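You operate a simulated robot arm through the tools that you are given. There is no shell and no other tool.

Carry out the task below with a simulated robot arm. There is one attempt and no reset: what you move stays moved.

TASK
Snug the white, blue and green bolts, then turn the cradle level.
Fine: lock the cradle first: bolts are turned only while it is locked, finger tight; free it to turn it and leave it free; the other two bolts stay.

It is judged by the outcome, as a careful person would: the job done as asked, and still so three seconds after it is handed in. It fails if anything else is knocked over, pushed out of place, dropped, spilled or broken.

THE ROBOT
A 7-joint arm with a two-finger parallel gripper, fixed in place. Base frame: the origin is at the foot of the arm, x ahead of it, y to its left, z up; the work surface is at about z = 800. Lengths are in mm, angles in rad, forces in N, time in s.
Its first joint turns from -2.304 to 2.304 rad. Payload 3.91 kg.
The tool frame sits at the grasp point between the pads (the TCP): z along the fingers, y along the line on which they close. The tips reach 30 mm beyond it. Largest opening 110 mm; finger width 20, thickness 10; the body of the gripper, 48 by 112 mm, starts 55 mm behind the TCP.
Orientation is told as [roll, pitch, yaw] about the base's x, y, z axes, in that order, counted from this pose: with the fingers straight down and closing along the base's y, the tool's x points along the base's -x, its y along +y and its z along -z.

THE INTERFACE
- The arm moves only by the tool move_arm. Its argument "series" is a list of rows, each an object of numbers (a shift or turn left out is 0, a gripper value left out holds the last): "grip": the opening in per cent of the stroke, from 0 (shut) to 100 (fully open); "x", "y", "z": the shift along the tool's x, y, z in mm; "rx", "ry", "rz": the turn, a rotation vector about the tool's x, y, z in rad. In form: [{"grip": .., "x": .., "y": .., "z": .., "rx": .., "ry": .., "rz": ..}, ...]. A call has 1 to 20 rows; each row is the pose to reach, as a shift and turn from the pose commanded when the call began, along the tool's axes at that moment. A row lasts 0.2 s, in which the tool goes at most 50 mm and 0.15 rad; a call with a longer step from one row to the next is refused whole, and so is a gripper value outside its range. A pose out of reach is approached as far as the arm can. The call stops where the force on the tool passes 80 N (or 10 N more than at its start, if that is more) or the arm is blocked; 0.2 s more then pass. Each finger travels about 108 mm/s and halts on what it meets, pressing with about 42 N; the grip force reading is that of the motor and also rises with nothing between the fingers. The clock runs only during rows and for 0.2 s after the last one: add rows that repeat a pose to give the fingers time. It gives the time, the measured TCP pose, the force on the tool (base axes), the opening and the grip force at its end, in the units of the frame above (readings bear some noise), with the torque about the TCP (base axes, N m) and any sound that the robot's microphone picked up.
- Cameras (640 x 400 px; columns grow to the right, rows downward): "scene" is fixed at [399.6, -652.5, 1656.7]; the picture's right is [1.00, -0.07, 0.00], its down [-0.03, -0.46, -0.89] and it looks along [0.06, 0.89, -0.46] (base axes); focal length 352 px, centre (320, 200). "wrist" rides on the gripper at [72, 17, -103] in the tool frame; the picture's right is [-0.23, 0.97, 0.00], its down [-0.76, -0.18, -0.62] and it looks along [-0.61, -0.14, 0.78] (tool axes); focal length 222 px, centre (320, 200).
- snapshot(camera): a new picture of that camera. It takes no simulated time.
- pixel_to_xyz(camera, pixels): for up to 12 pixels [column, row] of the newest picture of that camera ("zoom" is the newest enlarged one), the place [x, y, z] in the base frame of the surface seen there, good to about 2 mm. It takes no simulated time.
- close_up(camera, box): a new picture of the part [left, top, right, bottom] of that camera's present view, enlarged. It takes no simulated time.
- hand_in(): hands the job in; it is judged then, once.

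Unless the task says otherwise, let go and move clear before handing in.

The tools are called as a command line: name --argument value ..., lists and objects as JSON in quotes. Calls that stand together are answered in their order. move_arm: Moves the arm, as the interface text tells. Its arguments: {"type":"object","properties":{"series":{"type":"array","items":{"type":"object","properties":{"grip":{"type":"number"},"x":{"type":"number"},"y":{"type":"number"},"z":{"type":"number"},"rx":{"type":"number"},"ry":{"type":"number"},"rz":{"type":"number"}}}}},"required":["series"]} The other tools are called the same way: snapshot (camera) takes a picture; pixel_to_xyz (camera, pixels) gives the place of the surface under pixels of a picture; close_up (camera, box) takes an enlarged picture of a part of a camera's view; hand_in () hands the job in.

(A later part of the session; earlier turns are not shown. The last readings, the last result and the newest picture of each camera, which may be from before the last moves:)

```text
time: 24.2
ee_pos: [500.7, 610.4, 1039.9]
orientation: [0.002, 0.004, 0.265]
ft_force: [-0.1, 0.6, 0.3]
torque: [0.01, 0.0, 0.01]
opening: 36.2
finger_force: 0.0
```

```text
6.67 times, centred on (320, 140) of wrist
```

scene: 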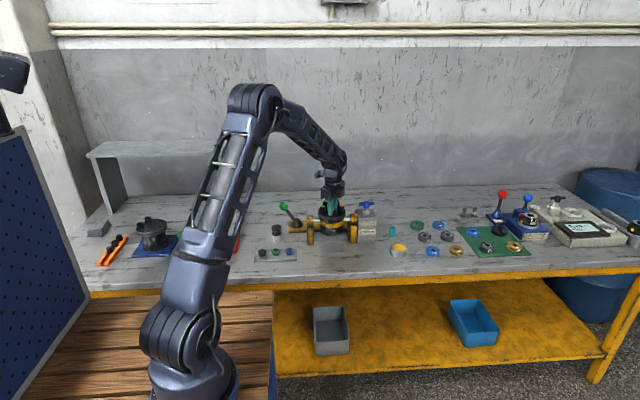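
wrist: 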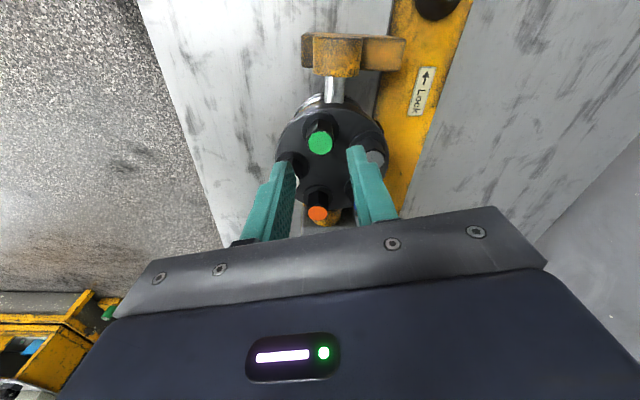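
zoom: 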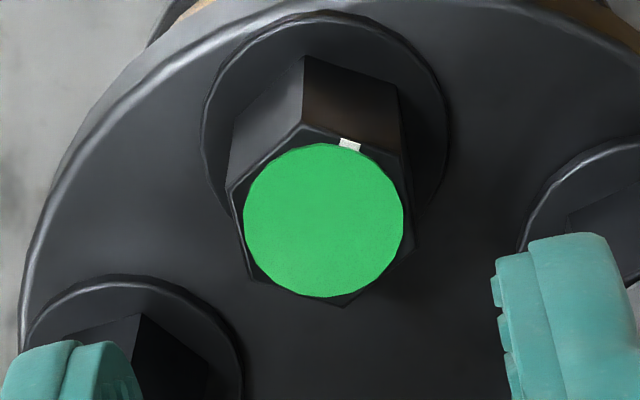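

The green disc sits at wrist (320.4,143.0), nearly on the tool axis, and the flats match within 2°. I descend with a slight correction.

move_arm --series '[{"x": -0.5, "y": 0.3, "z": 20, "rz": 0.026}, {"x": -0.5, "y": 0.3, "z": 40, "rz": 0.026}, {"x": -0.5, "y": 0.3, "z": 56, "rz": 0.026}, {"x": -0.5, "y": 0.3, "z": 56, "rz": 0.026}]'

close_up --camera "wrist" --box '[250, 100, 410, 200]'

close_up --camera "scene" --box '[312, 190, 360, 220]'

```text
time: 25.2
ee_pos: [500.1, 612.4, 983.9]
orientation: [0.002, 0.003, 0.238]
ft_force: [0.1, 0.0, 0.3]
torque: [0.02, -0.02, -0.01]
opening: 36.3
finger_force: 0.0
```

```text
4.00 times, centred on (330, 150) of wrist
```

zoom: 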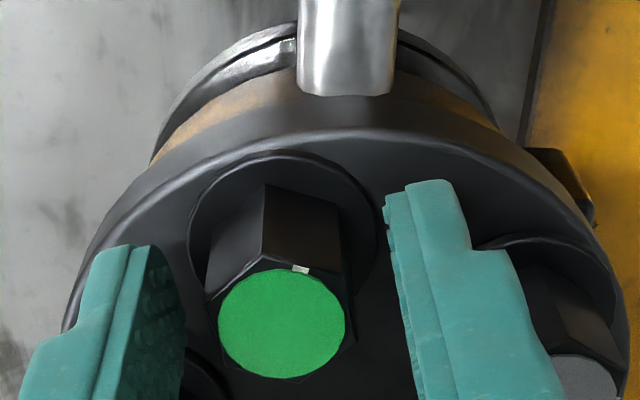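

```text
13.33 times, centred on (336, 205) of scene
```

zoom: 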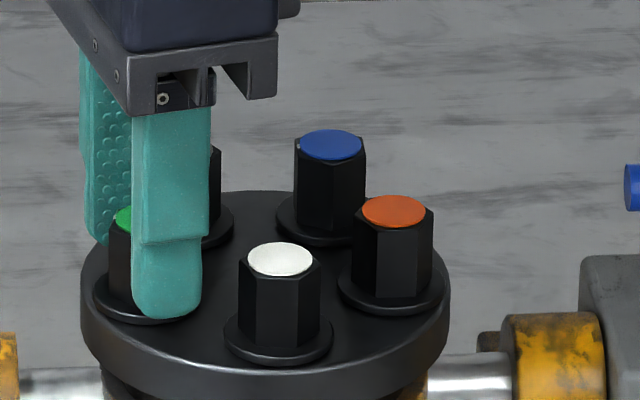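

Green sits centred between the pads (zoom (282,323)). I close with a half-millimetre correction and read the side load.

move_arm --series '[{"x": 0.4}, {"grip": 0, "x": 0.4}, {"grip": 0, "x": 0.4}, {"grip": 0, "x": 0.4}]'

close_up --camera "wrist" --box '[250, 100, 410, 200]'

```text
time: 26.2
ee_pos: [500.2, 611.9, 983.7]
orientation: [0.001, 0.005, 0.239]
ft_force: [1.1, 1.6, 1.2]
torque: [0.18, 1.15, 0.03]
opening: 21.4
finger_force: 44.7
```

```text
4.00 times, centred on (330, 150) of wrist
```

zoom: 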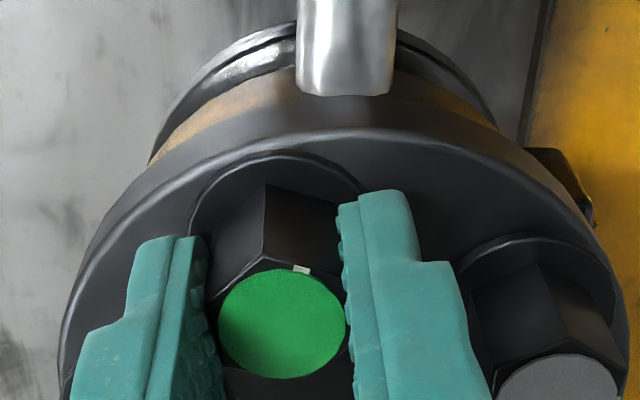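

The grip is clean with under 2 N side load. I turn green clockwise 0.5 rad first, watching the torque.

move_arm --series '[{"grip": 0, "rz": 0.1, "z": 0.1}, {"rz": 0.2, "z": 0.2}, {"rz": 0.3, "z": 0.3}, {"rz": 0.4, "z": 0.4}, {"rz": 0.5, "z": 0.5}]'

close_up --camera "wrist" --box '[250, 100, 410, 200]'

```text
time: 27.4
ee_pos: [500.5, 613.0, 983.9]
orientation: [0.002, 0.003, -0.264]
ft_force: [-0.4, 10.6, 9.6]
torque: [0.85, 0.08, 0.05]
opening: 21.3
finger_force: 45.3
```

```text
4.00 times, centred on (330, 150) of wrist
```

zoom: 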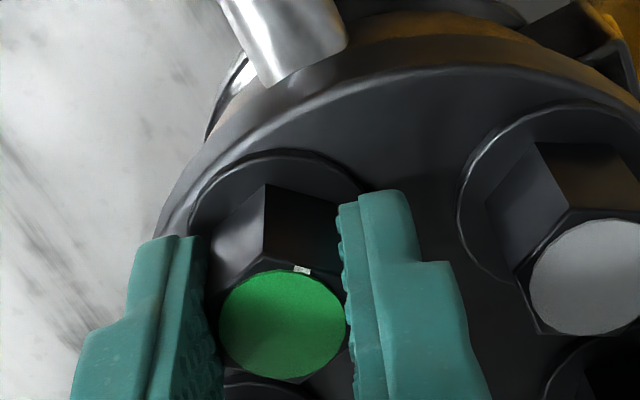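

Green turns freely (torque 0.05). Another 0.5 rad with a small y relief.

move_arm --series '[{"grip": 0, "rz": 0.1, "y": 0.3, "x": 0.1, "z": -0.2}, {"rz": 0.2, "y": 0.3, "x": 0.1, "z": -0.2}, {"rz": 0.3, "y": 0.3, "x": 0.1, "z": -0.2}, {"rz": 0.4, "y": 0.3, "x": 0.1, "z": -0.2}, {"rz": 0.5, "y": 0.3, "x": 0.1, "z": -0.2}]'

close_up --camera "wrist" --box '[250, 100, 410, 200]'

```text
time: 28.6
ee_pos: [501.3, 614.1, 985.0]
orientation: [-0.002, 0.004, -0.764]
ft_force: [1.9, 20.3, 4.8]
torque: [1.63, 0.13, 0.04]
opening: 21.4
finger_force: 44.5
```

```text
4.00 times, centred on (330, 150) of wrist
```

zoom: 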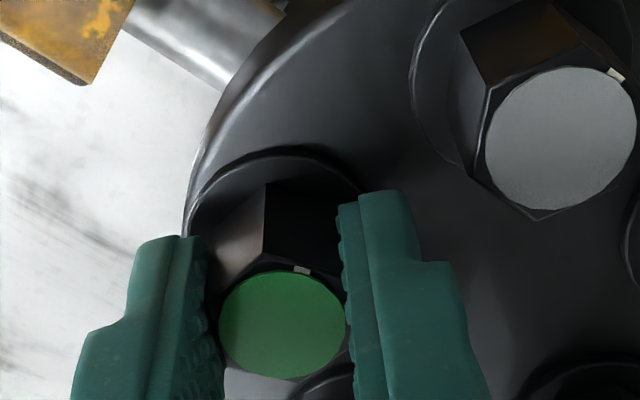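

Still free, with a 20 N pull towards +y which I relieve. Next 0.2 rad in smaller steps.

move_arm --series '[{"grip": 0, "rz": 0.05, "x": 0.4, "y": 0.5}, {"rz": 0.1, "x": 0.5, "y": 0.6}, {"rz": 0.15, "x": 0.5, "y": 0.6}, {"rz": 0.2, "x": 0.5, "y": 0.6}]'

```text
time: 29.6
ee_pos: [502.3, 612.8, 984.9]
orientation: [-0.002, 0.002, -0.965]
ft_force: [10.4, 19.7, 8.1]
torque: [1.47, -0.2, 0.05]
opening: 21.4
finger_force: 45.2
```

Torque still 0.05. Continue with 0.1 rad.

move_arm --series '[{"grip": 0, "rz": 0.05, "x": 0.1, "y": 0.3}, {"rz": 0.1, "x": 0.1, "y": 0.3}]'

```text
time: 30.2
ee_pos: [501.2, 613.1, 983.2]
orientation: [-0.004, 0.003, -1.065]
ft_force: [7.4, 16.8, 9.4]
torque: [1.48, -0.13, 0.12]
opening: 21.5
finger_force: 45.6
```

Torque is just beginning to rise (0.12). I go on in 0.05 steps.

move_arm --series '[{"grip": 0, "rz": 0.03}, {"rz": 0.06}]'

```text
time: 30.8
ee_pos: [501.0, 613.0, 984.0]
orientation: [-0.002, 0.002, -1.124]
ft_force: [12.8, 15.7, 16.4]
torque: [1.25, -0.39, 0.4]
opening: 21.3
finger_force: 45.6
```

Torque 0.40 now. Two more small steps should reach the same 0.8 as white.

move_arm --series '[{"grip": 0, "rz": 0.03}, {"rz": 0.06}]'

```text
time: 31.4
ee_pos: [501.6, 612.0, 984.7]
orientation: [-0.001, 0.002, -1.183]
ft_force: [21.2, 18.9, 15.0]
torque: [1.52, -0.49, 0.56]
opening: 21.6
finger_force: 44.8
```

move_arm --series '[{"grip": 0, "rz": 0.03}, {"rz": 0.06}]'

close_up --camera "wrist" --box '[250, 100, 410, 200]'

```text
time: 32.0
ee_pos: [501.2, 613.0, 983.6]
orientation: [-0.004, 0.001, -1.243]
ft_force: [25.7, 16.4, 14.8]
torque: [1.37, -0.66, 0.73]
opening: 22.1
finger_force: 45.1
```

```text
4.00 times, centred on (330, 150) of wrist
```

zoom: 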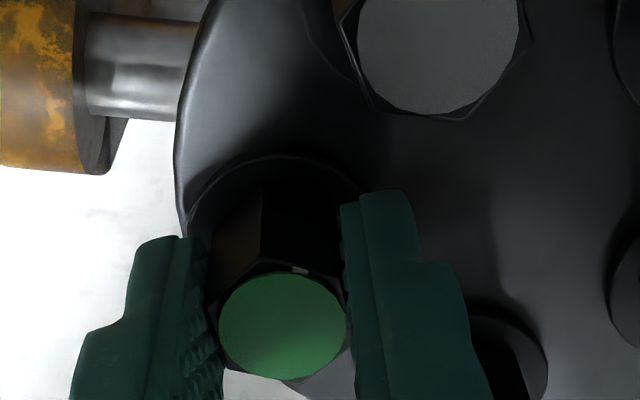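

Torque 0.73 with the mark hardly shifted against the pads. One last small step to match white.

move_arm --series '[{"grip": 0, "rz": 0.03}, {"rz": 0.03}]'

```text
time: 32.6
ee_pos: [502.1, 614.3, 984.5]
orientation: [-0.004, 0.002, -1.275]
ft_force: [27.2, 15.1, 12.0]
torque: [1.22, -0.78, 0.57]
opening: 22.1
finger_force: 45.4
```

Torque fell to 0.57, so the pads may have slipped on the hex; I'll check the mark.

close_up --camera "wrist" --box '[250, 100, 410, 200]'

close_up --camera "wrist" --box '[290, 155, 354, 195]'

```text
4.00 times, centred on (330, 150) of wrist
```

zoom: 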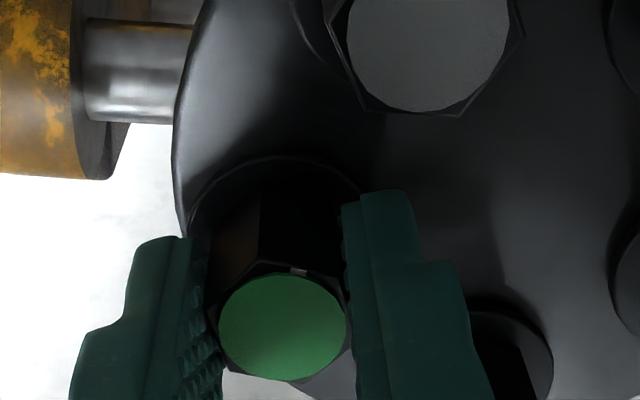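

```text
10.00 times, centred on (322, 175) of wrist
```

zoom: 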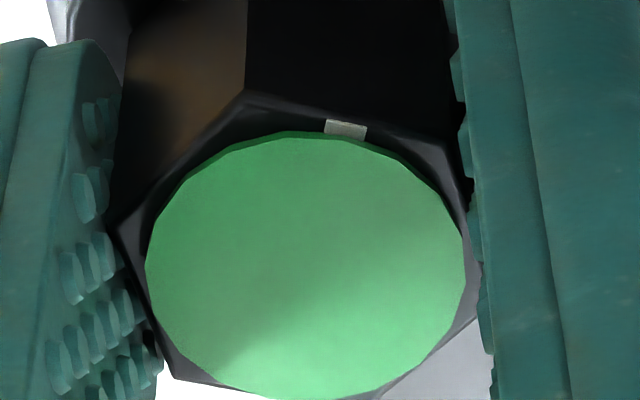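

The hex has begun to roll a few degrees in the pads, i.e. about 0.75 N m was applied. I consider green finger tight; I release and check that the mark holds.

move_arm --series '[{"grip": 33}, {"grip": 33}]'

close_up --camera "wrist" --box '[250, 100, 410, 200]'

```text
time: 33.2
ee_pos: [500.0, 613.6, 982.8]
orientation: [-0.004, -0.001, -1.272]
ft_force: [-0.5, -1.3, 0.0]
torque: [0.0, 0.0, 0.02]
opening: 36.2
finger_force: 0.0
```

```text
4.00 times, centred on (330, 150) of wrist
```

zoom: 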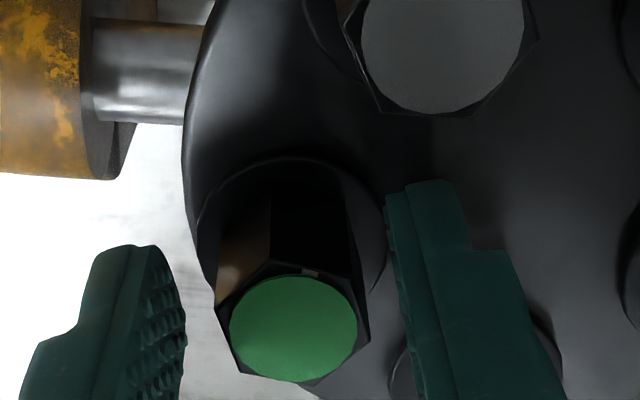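

Green holds (mark direction about 78°, like white). Now up and over to blue at about (562.8,657.4), yawing to +29°.

move_arm --series '[{"grip": 33, "z": -30}, {"z": -57}, {"x": 2, "y": 6, "z": -57, "rz": -0.14}, {"x": 4, "y": 12, "z": -57, "rz": -0.28}, {"x": 6, "y": 18, "z": -57, "rz": -0.42}, {"x": 8, "y": 24, "z": -57, "rz": -0.56}, {"x": 10, "y": 30, "z": -57, "rz": -0.7}, {"x": 12, "y": 36, "z": -57, "rz": -0.84}, {"x": 14, "y": 42, "z": -57, "rz": -0.98}, {"x": 16, "y": 48, "z": -57, "rz": -1.12}, {"x": 18, "y": 54, "z": -57, "rz": -1.26}, {"x": 20, "y": 60, "z": -57, "rz": -1.4}, {"x": 22, "y": 66, "z": -57, "rz": -1.54}, {"x": 24, "y": 72.1, "z": -57, "rz": -1.68}, {"x": 24, "y": 72.1, "z": -57, "rz": -1.776}]'

snapshot --camera "wrist"

close_up --camera "wrist" --box '[272, 110, 368, 170]'

```text
time: 36.4
ee_pos: [563.1, 656.4, 1041.5]
orientation: [0.002, 0.005, 0.504]
ft_force: [0.7, -0.4, -0.6]
torque: [-0.02, -0.01, 0.02]
opening: 36.3
finger_force: 0.1
```

```text
taken
```

wrist: 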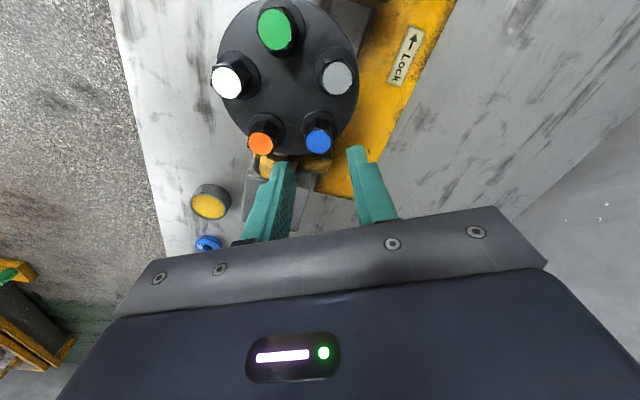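

```text
6.67 times, centred on (320, 140) of wrist
```

zoom: 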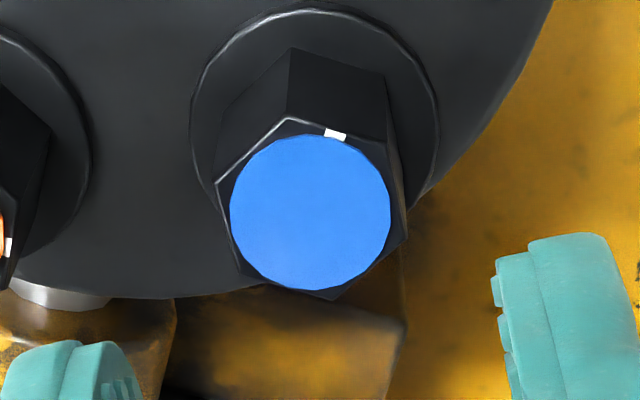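

Blue's disc centre is at wrist (318.5,141.7), about 1 mm off the tool axis, flats aligned. I correct and descend.

move_arm --series '[{"x": 0.5, "y": -0.8, "z": 20}, {"x": 0.5, "y": -0.8, "z": 40}, {"x": 0.5, "y": -0.8, "z": 57}, {"x": 0.5, "y": -0.8, "z": 57}]'

close_up --camera "wrist" --box '[250, 100, 410, 200]'

close_up --camera "scene" --box '[312, 190, 360, 220]'

```text
time: 37.4
ee_pos: [561.9, 656.4, 983.5]
orientation: [0.002, 0.004, 0.503]
ft_force: [0.7, 0.1, -0.1]
torque: [0.0, 0.01, -0.02]
opening: 36.3
finger_force: 0.1
```

```text
4.00 times, centred on (330, 150) of wrist
```

zoom: 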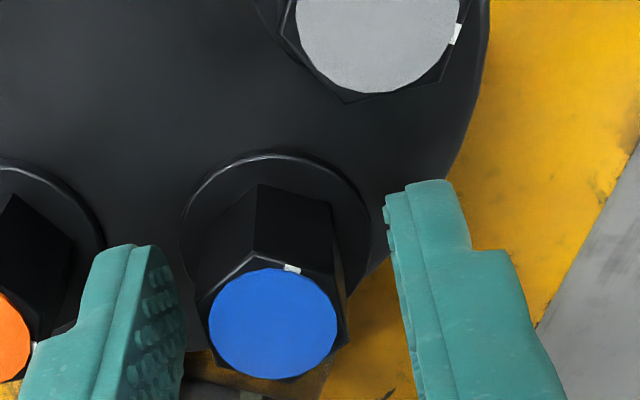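

```text
13.33 times, centred on (336, 205) of scene
```

zoom: 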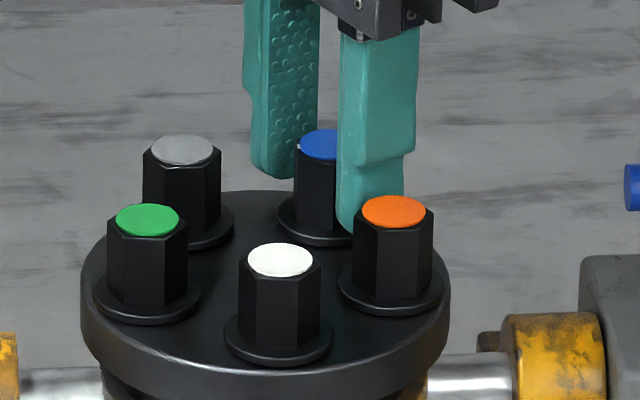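

Blue is at zoom (273,324) versus 282 for a well-centred bolt, so I shift -1.2 mm in tool y, then close.

move_arm --series '[{"y": -1.3}, {"y": -1.3}, {"grip": 0, "y": -1.3}, {"grip": 0, "y": -1.3}, {"grip": 0, "y": -1.3}]'

close_up --camera "wrist" --box '[250, 100, 410, 200]'

```text
time: 38.6
ee_pos: [563.9, 655.5, 984.0]
orientation: [0.001, 0.004, 0.503]
ft_force: [0.9, 5.4, -0.5]
torque: [0.48, 1.21, 0.04]
opening: 21.5
finger_force: 44.7
```

```text
4.00 times, centred on (330, 150) of wrist
```

zoom: 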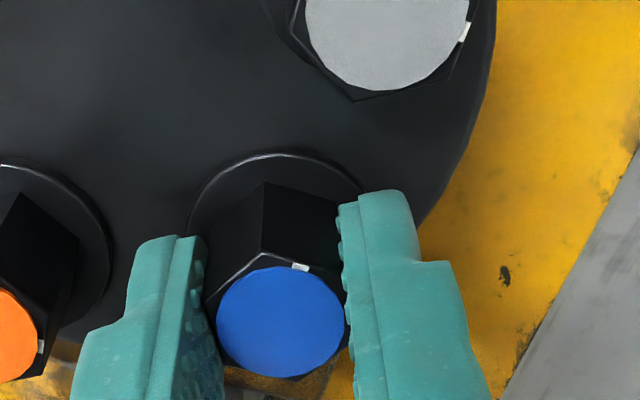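

Grip on blue is clean (21.5 mm, about 5 N side load). I turn clockwise 0.5 rad.

move_arm --series '[{"grip": 0, "rz": 0.1, "y": 0.2}, {"rz": 0.2, "y": 0.2}, {"rz": 0.3, "y": 0.2}, {"rz": 0.4, "y": 0.2}, {"rz": 0.5, "y": 0.2}]'

close_up --camera "wrist" --box '[250, 100, 410, 200]'

```text
time: 39.8
ee_pos: [562.8, 656.7, 983.4]
orientation: [0.002, 0.004, 0.002]
ft_force: [-3.1, 21.8, 6.5]
torque: [1.42, 0.27, 0.03]
opening: 21.4
finger_force: 44.8
```

```text
4.00 times, centred on (330, 150) of wrist
```

zoom: 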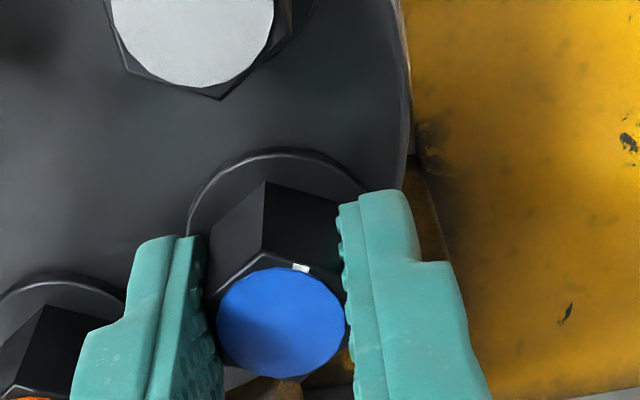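

Turning freely with a 22 N pull along +y; I shift +0.8 mm that way and turn another 0.5 rad.

move_arm --series '[{"grip": 0, "rz": 0.1, "y": 0.8}, {"rz": 0.2, "y": 0.8}, {"rz": 0.3, "y": 0.8}, {"rz": 0.4, "y": 0.8}, {"rz": 0.5, "y": 0.8}]'

close_up --camera "wrist" --box '[250, 100, 410, 200]'

```text
time: 41.0
ee_pos: [563.7, 657.4, 983.0]
orientation: [0.0, 0.003, -0.5]
ft_force: [-0.4, 26.8, 10.3]
torque: [1.64, 0.14, 0.03]
opening: 21.4
finger_force: 45.1
```

```text
4.00 times, centred on (330, 150) of wrist
```

zoom: 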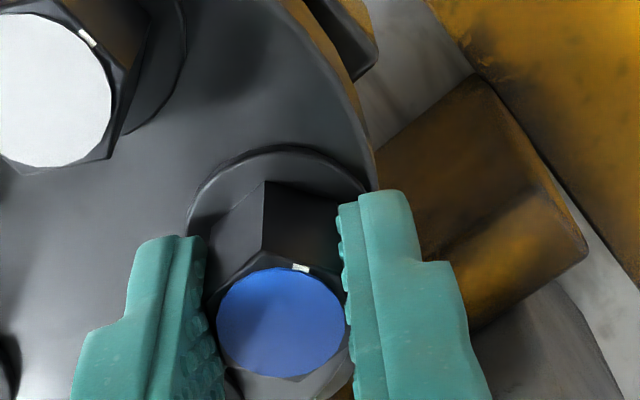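

Still free; about 0.5 rad to go by the mark. I turn another 0.35 rad with relief.

move_arm --series '[{"grip": 0, "rz": 0.09, "x": 0.4, "y": 0.6}, {"rz": 0.18, "x": 0.4, "y": 0.6}, {"rz": 0.27, "x": 0.4, "y": 0.6}, {"rz": 0.35, "x": 0.4, "y": 0.6}]'

```text
time: 42.0
ee_pos: [562.1, 659.2, 984.1]
orientation: [0.0, 0.002, -0.848]
ft_force: [-0.8, 15.7, 11.6]
torque: [0.75, -0.69, 0.05]
opening: 21.5
finger_force: 44.7
```

move_arm --series '[{"grip": 0, "rz": 0.05, "x": 0.2, "y": 0.2}, {"rz": 0.1, "x": 0.2, "y": 0.2}, {"rz": 0.15, "x": 0.2, "y": 0.2}]'

```text
time: 42.8
ee_pos: [564.3, 656.7, 983.9]
orientation: [-0.002, 0.001, -1.0]
ft_force: [-1.1, 12.0, 8.3]
torque: [0.5, -0.51, 0.02]
opening: 21.5
finger_force: 45.1
```

Torque is 0.02 at yaw -1.0, just before the expected seat. Smaller steps now.

move_arm --series '[{"grip": 0, "rz": 0.04}, {"rz": 0.08}]'

```text
time: 43.4
ee_pos: [564.3, 657.3, 984.4]
orientation: [-0.003, 0.002, -1.079]
ft_force: [2.0, 6.0, 7.2]
torque: [0.2, -0.63, 0.18]
opening: 21.4
finger_force: 45.1
```

Resistance begins (0.18). Next 0.06 rad.

move_arm --series '[{"grip": 0, "rz": 0.03}, {"rz": 0.06}]'

```text
time: 44.0
ee_pos: [563.2, 657.4, 983.2]
orientation: [-0.002, 0.003, -1.139]
ft_force: [7.0, 14.6, 1.4]
torque: [1.05, -0.44, 0.43]
opening: 21.5
finger_force: 44.8
```

move_arm --series '[{"grip": 0, "rz": 0.03}, {"rz": 0.06}]'

```text
time: 44.6
ee_pos: [562.3, 657.5, 983.8]
orientation: [-0.004, 0.001, -1.197]
ft_force: [10.6, 20.2, 1.4]
torque: [1.44, -0.28, 0.61]
opening: 21.6
finger_force: 44.6
```

Torque 0.61. One more 0.05 rad step to match the others.

move_arm --series '[{"grip": 0, "rz": 0.03}, {"rz": 0.05}]'

close_up --camera "wrist" --box '[250, 100, 410, 200]'

```text
time: 45.2
ee_pos: [563.8, 655.9, 983.1]
orientation: [-0.003, 0.001, -1.249]
ft_force: [12.1, 14.2, 1.7]
torque: [1.02, -0.39, 0.72]
opening: 21.9
finger_force: 45.3
```

```text
4.00 times, centred on (330, 150) of wrist
```

zoom: 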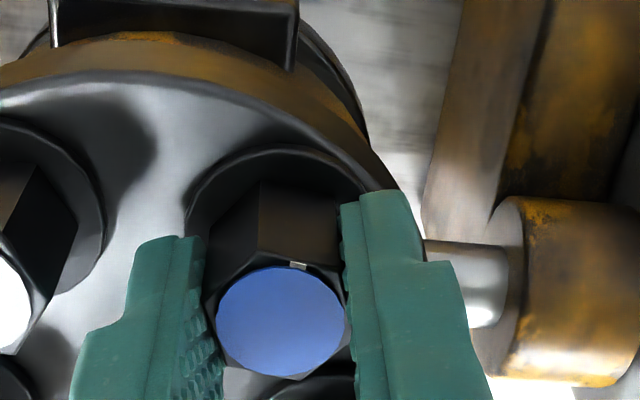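

Torque 0.72 N m and the hex still aligned: blue is finger tight. I release, rise and check all the marks from above.

move_arm --series '[{"grip": 33}, {"grip": 33}, {"grip": 33, "z": -30}, {"z": -60}, {"z": -80}]'

snapshot --camera "wrist"

close_up --camera "scene" --box '[280, 190, 376, 250]'

```text
time: 46.4
ee_pos: [563.6, 657.2, 1064.0]
orientation: [-0.005, 0.001, -1.246]
ft_force: [0.0, 0.4, 0.4]
torque: [-0.06, -0.02, 0.01]
opening: 36.2
finger_force: 0.1
```

```text
taken
```

wrist: 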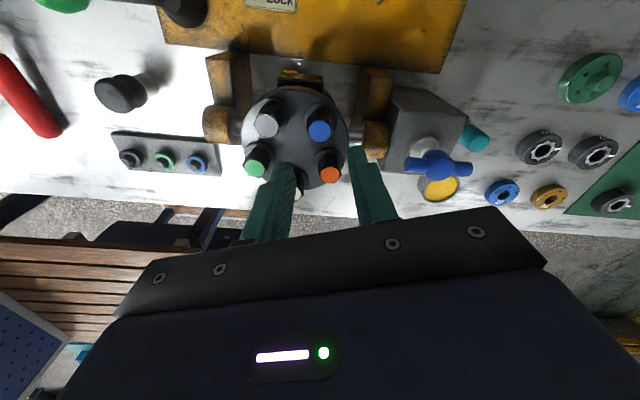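

```text
6.67 times, centred on (328, 220) of scene
```

zoom: 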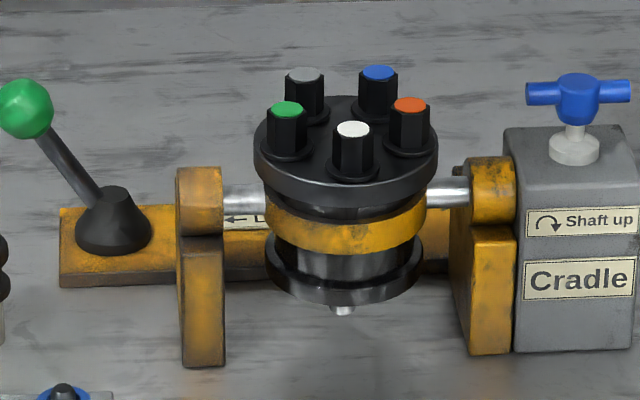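

All three snug bolts are done. There's a small tab at the back of the cradle at wrist (300,78); I'll zoom in on it.

close_up --camera "wrist" --box '[190, 50, 430, 200]'

close_up --camera "wrist" --box '[250, 55, 346, 115]'

```text
2.67 times, centred on (310, 125) of wrist
```

zoom: 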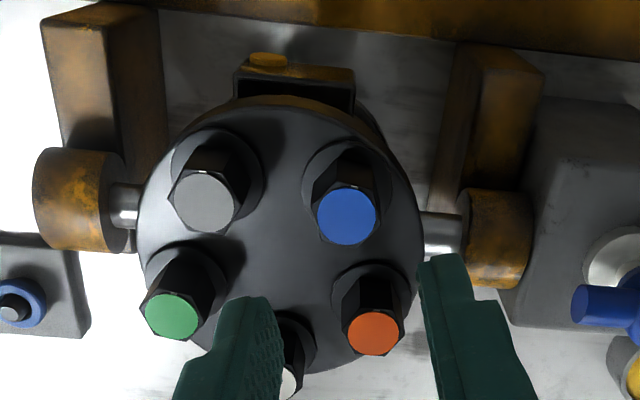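

```text
6.67 times, centred on (298, 85) of wrist
```

zoom: 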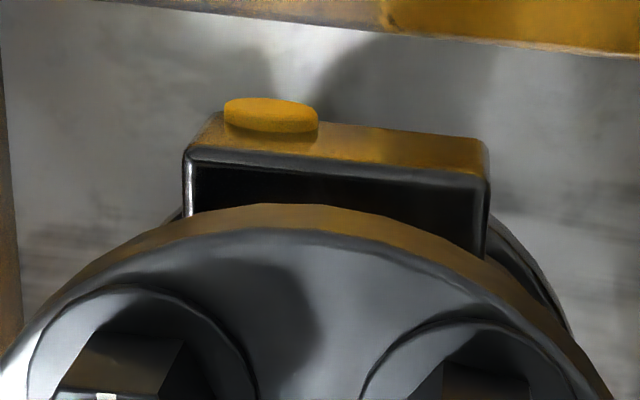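

The back tab is just a terminal box on the workpiece, whose shaft points down (silver tip at scene zoom (343,310)). Now I must free the lock: measure the lever's present position and surroundings.

close_up --camera "scene" --box '[220, 185, 316, 245]'

```text
6.67 times, centred on (268, 215) of scene
```

zoom: 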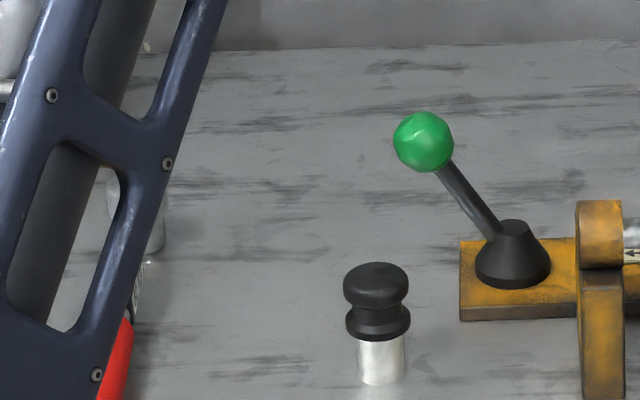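

pixel_to_xyz --camera "zoom" --pixels '[[423, 140], [396, 142], [451, 142], [423, 115], [470, 200], [375, 280], [120, 380], [155, 260]]'

```text
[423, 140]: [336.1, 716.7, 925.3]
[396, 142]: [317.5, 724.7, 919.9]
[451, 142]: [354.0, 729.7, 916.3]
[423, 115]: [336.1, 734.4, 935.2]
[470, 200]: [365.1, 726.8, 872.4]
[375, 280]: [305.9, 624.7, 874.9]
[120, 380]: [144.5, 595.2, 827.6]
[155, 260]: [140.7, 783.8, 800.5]
```

Knob is now at about (336,735,920). I go round above it to its -x side (x≈290, y≈737), straight yaw, fingers shut.

move_arm --series '[{"grip": 0, "x": 0, "y": 0, "z": -20}, {"x": 18.1, "y": -26, "z": -20, "rz": -0.138}, {"x": 36.2, "y": -52, "z": -20, "rz": -0.277}, {"x": 54.3, "y": -78, "z": -20, "rz": -0.415}, {"x": 72.4, "y": -104, "z": -20, "rz": -0.554}, {"x": 90.5, "y": -130, "z": -20, "rz": -0.692}, {"x": 108.6, "y": -156, "z": -20, "rz": -0.831}, {"x": 126.7, "y": -182, "z": -20, "rz": -0.969}, {"x": 144.8, "y": -208, "z": -20, "rz": -1.108}, {"x": 162.9, "y": -233.9, "z": -20, "rz": -1.246}]'

snapshot --camera "wrist"

```text
time: 48.6
ee_pos: [289.4, 735.2, 1083.8]
orientation: [0.001, 0.003, 0.001]
ft_force: [0.1, -1.6, 0.0]
torque: [0.04, 0.04, 0.0]
opening: 0.0
finger_force: 38.3
```

```text
taken
```

wrist: 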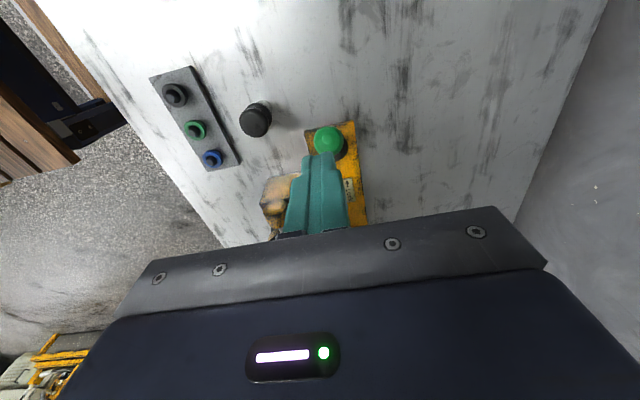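

The fingers are on the -x side of the knob (wrist (329,140)). I descend to z≈920 beside it.

move_arm --series '[{"y": 2, "z": 40}, {"y": 2, "z": 80}, {"y": 2, "z": 120}, {"y": 2, "z": 160}]'

close_up --camera "scene" --box '[220, 170, 316, 230]'

snapshot --camera "wrist"

```text
time: 49.6
ee_pos: [289.6, 739.7, 925.0]
orientation: [0.004, 0.003, -0.001]
ft_force: [0.6, -1.0, -0.5]
torque: [0.02, 0.0, 0.03]
opening: 0.3
finger_force: 37.9
```

```text
6.67 times, centred on (268, 200) of scene
```

zoom: 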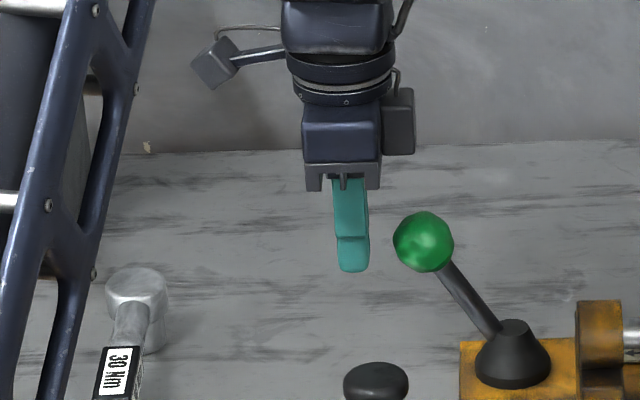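

```text
taken
```

wrist: 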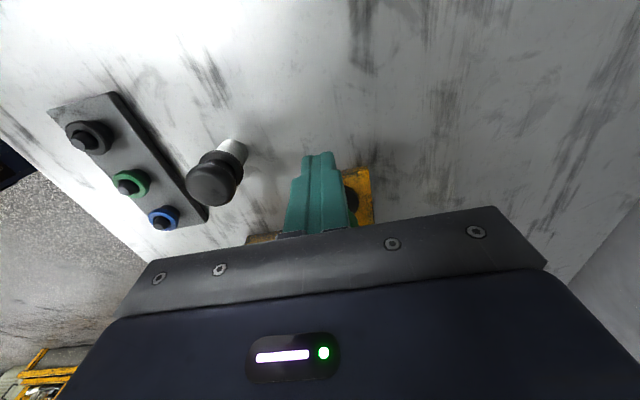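

Wrench reads 30 Nm and isn't for this job. I push the knob towards +x, back to just short of upright.

move_arm --series '[{"x": -12}, {"x": -20}, {"x": -28}, {"x": -36}, {"x": -44}, {"x": -52}, {"x": -60}, {"x": -66}, {"x": -70}]'

close_up --camera "scene" --box '[250, 170, 346, 230]'

```text
time: 51.6
ee_pos: [359.0, 738.7, 926.1]
orientation: [0.001, 0.004, 0.0]
ft_force: [-1.4, 0.4, 0.3]
torque: [0.01, -0.02, -0.01]
opening: 0.1
finger_force: 37.6
```

```text
6.67 times, centred on (298, 200) of scene
```

zoom: 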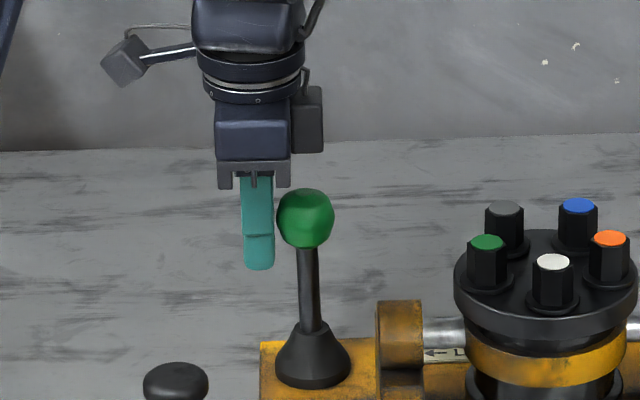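

The knob is almost upright (zoom (305,220)). I press on in 2–3 mm rows to feel for a stop.

move_arm --series '[{"x": -2}, {"x": -4}, {"x": -6}, {"x": -8}, {"x": -10}]'

close_up --camera "scene" --box '[250, 170, 346, 230]'

```text
time: 52.8
ee_pos: [361.7, 739.9, 924.5]
orientation: [0.0, 0.006, 0.004]
ft_force: [-66.6, -19.3, 2.7]
torque: [0.15, -0.44, -0.41]
opening: 0.0
finger_force: 37.7
```

```text
6.67 times, centred on (298, 200) of scene
```

zoom: 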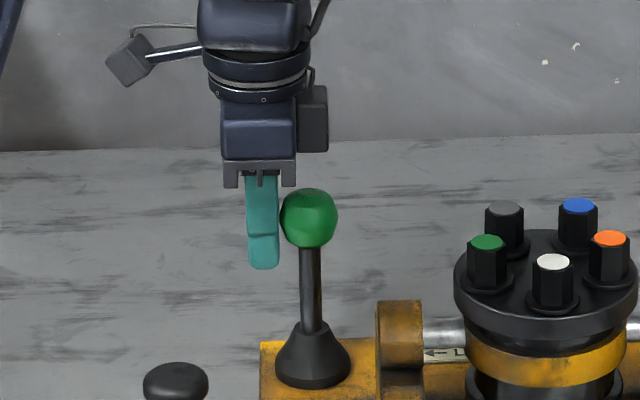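

A firm stop at upright (67 N), so upright is the free end. I back off and rise, then head to the T-handle.

move_arm --series '[{"x": 8, "rx": 0.0, "ry": 0.0}, {"x": 24}, {"x": 24, "z": -45}, {"x": 24, "z": -90}, {"x": 24, "z": -135}]'

close_up --camera "scene" --box '[280, 190, 376, 250]'

```text
time: 54.0
ee_pos: [345.6, 738.7, 1060.3]
orientation: [0.0, 0.004, -0.001]
ft_force: [-0.1, 0.2, -1.4]
torque: [0.01, 0.03, 0.02]
opening: 0.2
finger_force: 37.5
```

```text
6.67 times, centred on (328, 220) of scene
```

zoom: 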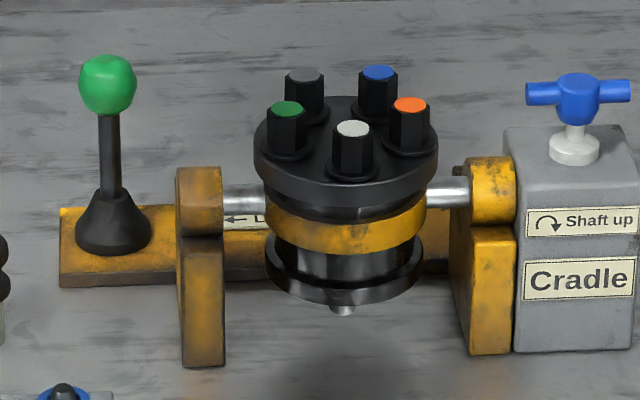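

The lever is upright and the cradle hasn't moved. I travel to above the T-handle at about (686,625), opening the gripper to 50 mm.

move_arm --series '[{"grip": 0, "x": -40, "y": -13}, {"grip": 45, "x": -83, "y": -27}, {"x": -126, "y": -42}, {"x": -169, "y": -56}, {"x": -212, "y": -71}, {"x": -255, "y": -85}, {"x": -298, "y": -99}, {"x": -340.4, "y": -113.7}]'

snapshot --camera "wrist"

close_up --camera "wrist" --box '[256, 80, 384, 160]'

```text
time: 55.8
ee_pos: [684.3, 626.7, 1058.7]
orientation: [0.0, 0.002, -0.002]
ft_force: [-0.3, -0.2, 0.8]
torque: [-0.04, -0.05, 0.03]
opening: 49.5
finger_force: 0.1
```

```text
taken
```

wrist: 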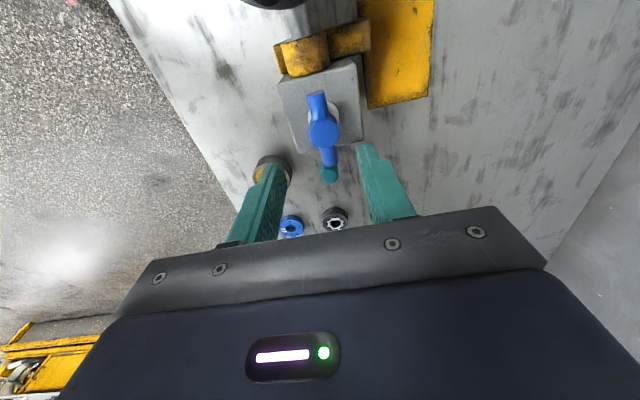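

```text
5.00 times, centred on (320, 120) of wrist
```

zoom: 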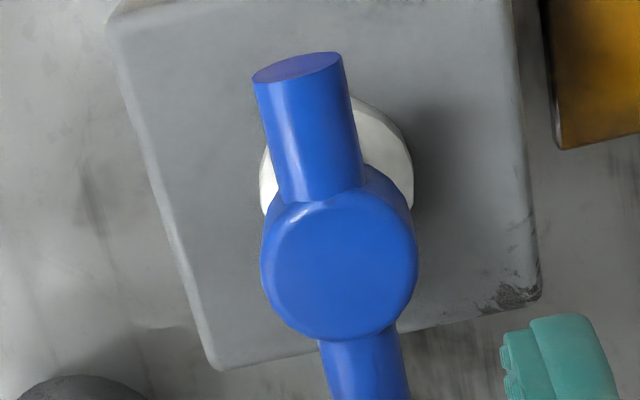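

The hub's top is at wrist (323.6,133), about 3 mm towards +y of the tool axis. I correct by (x +0.7, y +3.3) and descend around the hub.

move_arm --series '[{"x": 0.7, "y": 3.3}, {"x": 0.7, "y": 3.3, "z": 30}, {"x": 0.7, "y": 3.3, "z": 55}, {"x": 0.7, "y": 3.3, "z": 77}, {"x": 0.7, "y": 3.3, "z": 77}]'

close_up --camera "wrist" --box '[240, 100, 400, 200]'

close_up --camera "scene" --box '[344, 190, 392, 220]'

```text
time: 57.0
ee_pos: [684.2, 628.9, 980.9]
orientation: [0.0, 0.002, 0.0]
ft_force: [0.0, 0.0, -0.1]
torque: [0.0, 0.04, 0.0]
opening: 49.7
finger_force: 0.0
```

```text
4.00 times, centred on (320, 150) of wrist
```

zoom: 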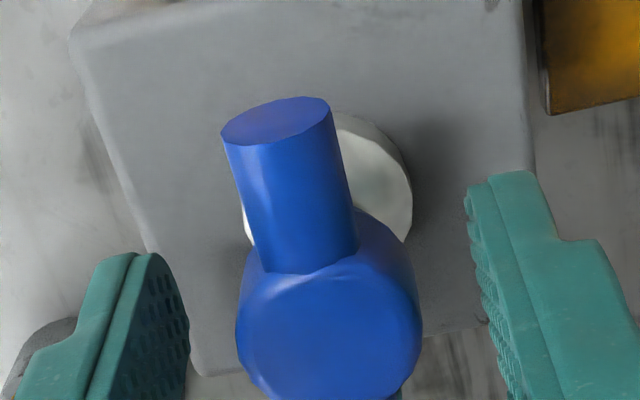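

```text
13.33 times, centred on (368, 205) of scene
```

zoom: 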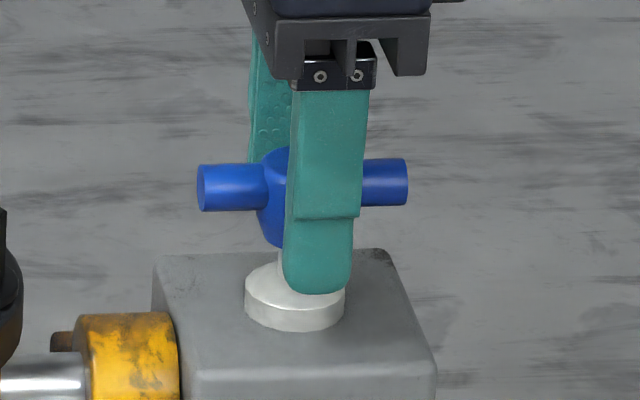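

The pads straddle the hub with the bar along x. I shift 1 mm in y and close on the hub.

move_arm --series '[{"grip": 45, "y": 1.0}, {"grip": 0, "y": 1.0}, {"grip": 0, "y": 1.0}, {"grip": 0, "y": 1.0}]'

close_up --camera "wrist" --box '[240, 100, 400, 200]'

```text
time: 58.0
ee_pos: [685.7, 629.8, 981.2]
orientation: [-0.001, 0.005, -0.002]
ft_force: [0.8, 2.3, -0.3]
torque: [-0.31, -0.14, 0.01]
opening: 27.7
finger_force: 45.1
```

```text
4.00 times, centred on (320, 150) of wrist
```

zoom: 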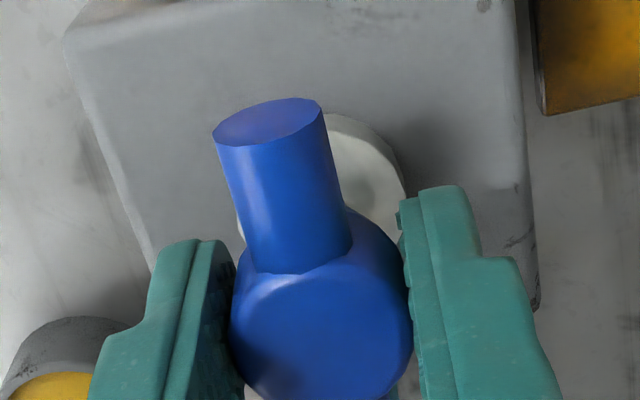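

Hub gripped (27.7 mm) with little side load. I turn clockwise 0.3 rad and watch how the cradle responds.

move_arm --series '[{"grip": 0, "rz": 0.06}, {"rz": 0.12}, {"rz": 0.18}, {"rz": 0.24}, {"rz": 0.3}]'

close_up --camera "scene" --box '[300, 185, 396, 245]'

close_up --camera "wrist" --box '[240, 100, 400, 200]'

```text
time: 59.2
ee_pos: [684.9, 629.6, 980.9]
orientation: [0.001, 0.002, -0.304]
ft_force: [7.4, 14.4, -11.5]
torque: [0.79, 0.3, 0.13]
opening: 27.6
finger_force: 45.3
```

```text
6.67 times, centred on (348, 215) of scene
```

zoom: 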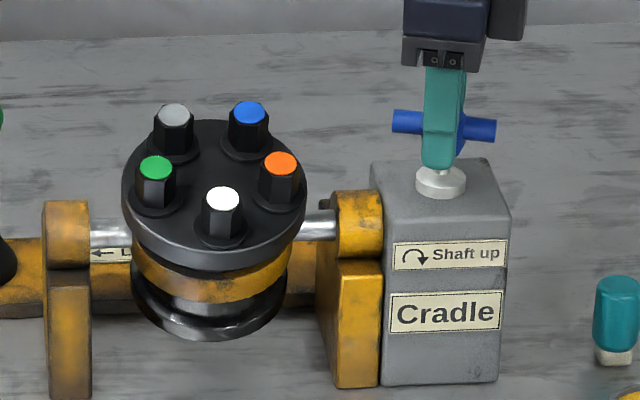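

```text
4.00 times, centred on (320, 150) of wrist
```

zoom: 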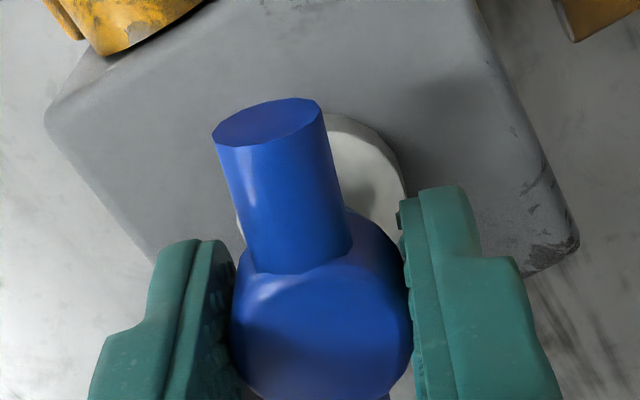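

The cradle tilts with the handle (flange leaning towards the scene camera, shaft swinging to the back). I'll measure the tilt.

close_up --camera "scene" --box '[308, 192, 356, 222]'

```text
13.33 times, centred on (332, 207) of scene
```

zoom: 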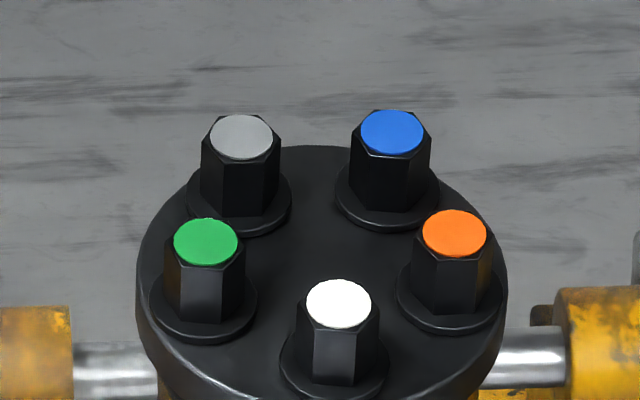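

pixel_to_xyz --camera "zoom" --pixels '[[339, 303], [454, 233], [391, 132], [240, 136], [206, 242], [322, 160], [322, 250], [290, 210], [290, 160], [115, 370], [530, 360]]'

```text
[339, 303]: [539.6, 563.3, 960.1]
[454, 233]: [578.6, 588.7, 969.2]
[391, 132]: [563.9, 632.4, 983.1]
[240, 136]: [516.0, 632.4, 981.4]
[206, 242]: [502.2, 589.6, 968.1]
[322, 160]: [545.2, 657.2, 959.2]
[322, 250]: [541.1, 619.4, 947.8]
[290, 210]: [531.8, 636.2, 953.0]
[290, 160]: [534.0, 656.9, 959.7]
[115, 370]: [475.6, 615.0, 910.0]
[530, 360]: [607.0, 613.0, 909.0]
```

Tilt is about 17.8° for 0.30 rad of handle — a 1:1 drive, shaft swinging up to the back. "Level" means the shaft horizontal, so about 1.26 rad more; I continue 0.5 rad.

move_arm --series '[{"grip": 0, "rz": 0.1, "y": 0.4, "z": 0.3}, {"rz": 0.2, "y": 0.4, "z": 0.3}, {"rz": 0.3, "y": 0.4, "z": 0.3}, {"rz": 0.4, "y": 0.4, "z": 0.3}, {"rz": 0.5, "y": 0.4, "z": 0.3}]'

close_up --camera "scene" --box '[300, 185, 396, 245]'

close_up --camera "wrist" --box '[240, 100, 400, 200]'

```text
time: 60.4
ee_pos: [684.5, 630.2, 980.6]
orientation: [-0.001, 0.003, -0.804]
ft_force: [4.5, 13.4, -5.1]
torque: [0.89, 0.17, 0.08]
opening: 27.7
finger_force: 44.0
```

```text
6.67 times, centred on (348, 215) of scene
```

zoom: 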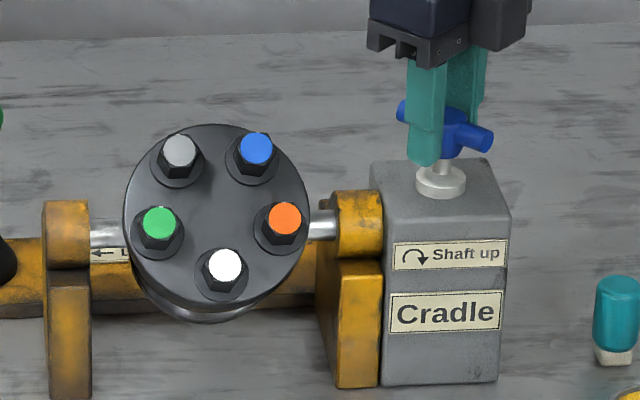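

```text
4.00 times, centred on (320, 150) of wrist
```

zoom: 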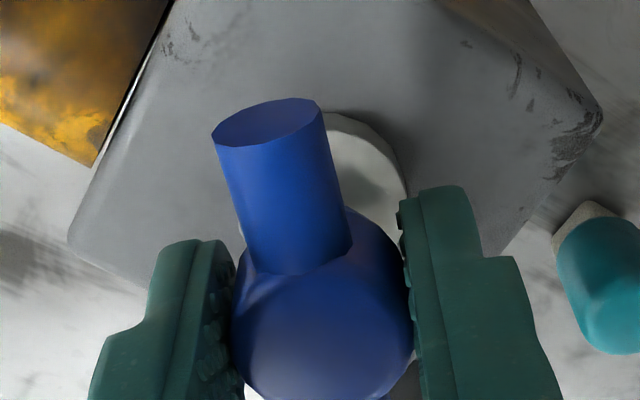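

The handle turns with no slip and the cradle is now near 46°. I continue another 0.5 rad.

move_arm --series '[{"grip": 0, "rz": 0.1, "x": 0.2, "y": 0.3}, {"rz": 0.2, "x": 0.2, "y": 0.3}, {"rz": 0.3, "x": 0.2, "y": 0.3}, {"rz": 0.4, "x": 0.2, "y": 0.3}, {"rz": 0.5, "x": 0.2, "y": 0.3}]'

close_up --camera "scene" --box '[300, 185, 396, 245]'

close_up --camera "wrist" --box '[240, 100, 400, 200]'

```text
time: 61.6
ee_pos: [685.4, 630.8, 979.4]
orientation: [-0.004, 0.002, -1.303]
ft_force: [-0.4, 7.9, -1.0]
torque: [0.87, -0.34, 0.06]
opening: 28.0
finger_force: 45.1
```

```text
6.67 times, centred on (348, 215) of scene
```

zoom: 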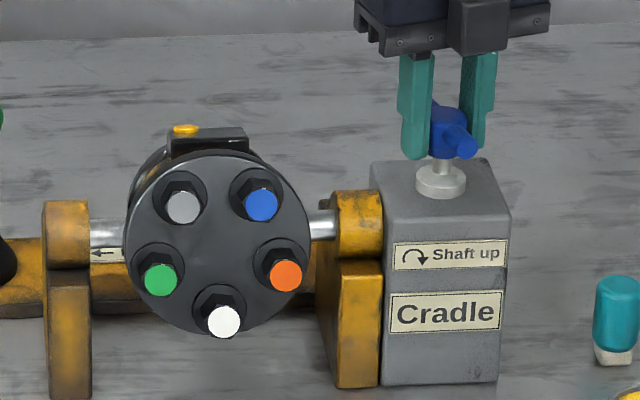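

```text
4.00 times, centred on (320, 150) of wrist
```

zoom: 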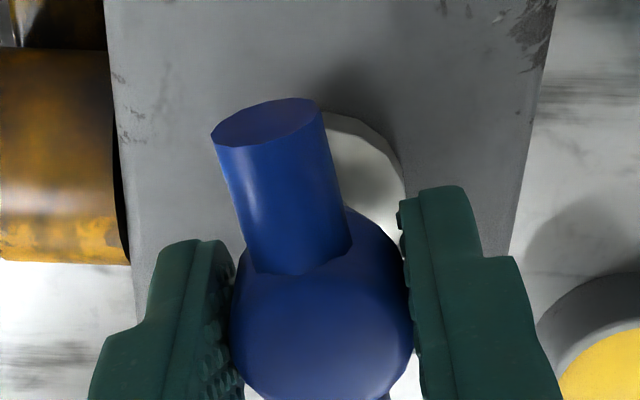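

The terminal box with its yellow cap is coming on top, which confirms the level position. Remaining is about 0.27 rad; I turn 0.2 and then measure.

move_arm --series '[{"grip": 0, "rz": 0.07, "y": 0.2}, {"rz": 0.14, "y": 0.2}, {"rz": 0.2, "y": 0.2}]'

close_up --camera "scene" --box '[308, 195, 356, 225]'

```text
time: 62.4
ee_pos: [686.9, 630.3, 979.3]
orientation: [-0.003, -0.001, -1.504]
ft_force: [6.9, 11.8, -7.3]
torque: [1.11, -0.61, -0.06]
opening: 28.0
finger_force: 45.1
```

```text
13.33 times, centred on (332, 210) of scene
```

zoom: 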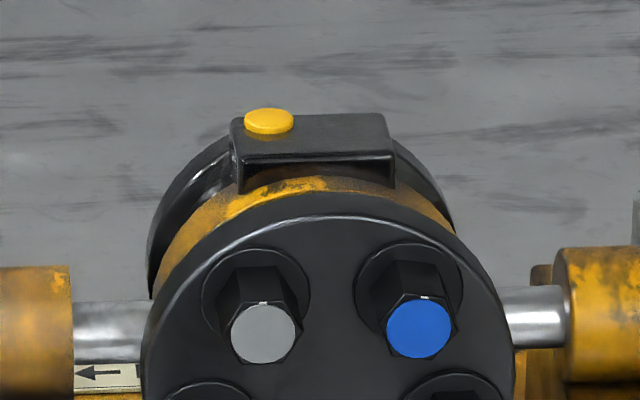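

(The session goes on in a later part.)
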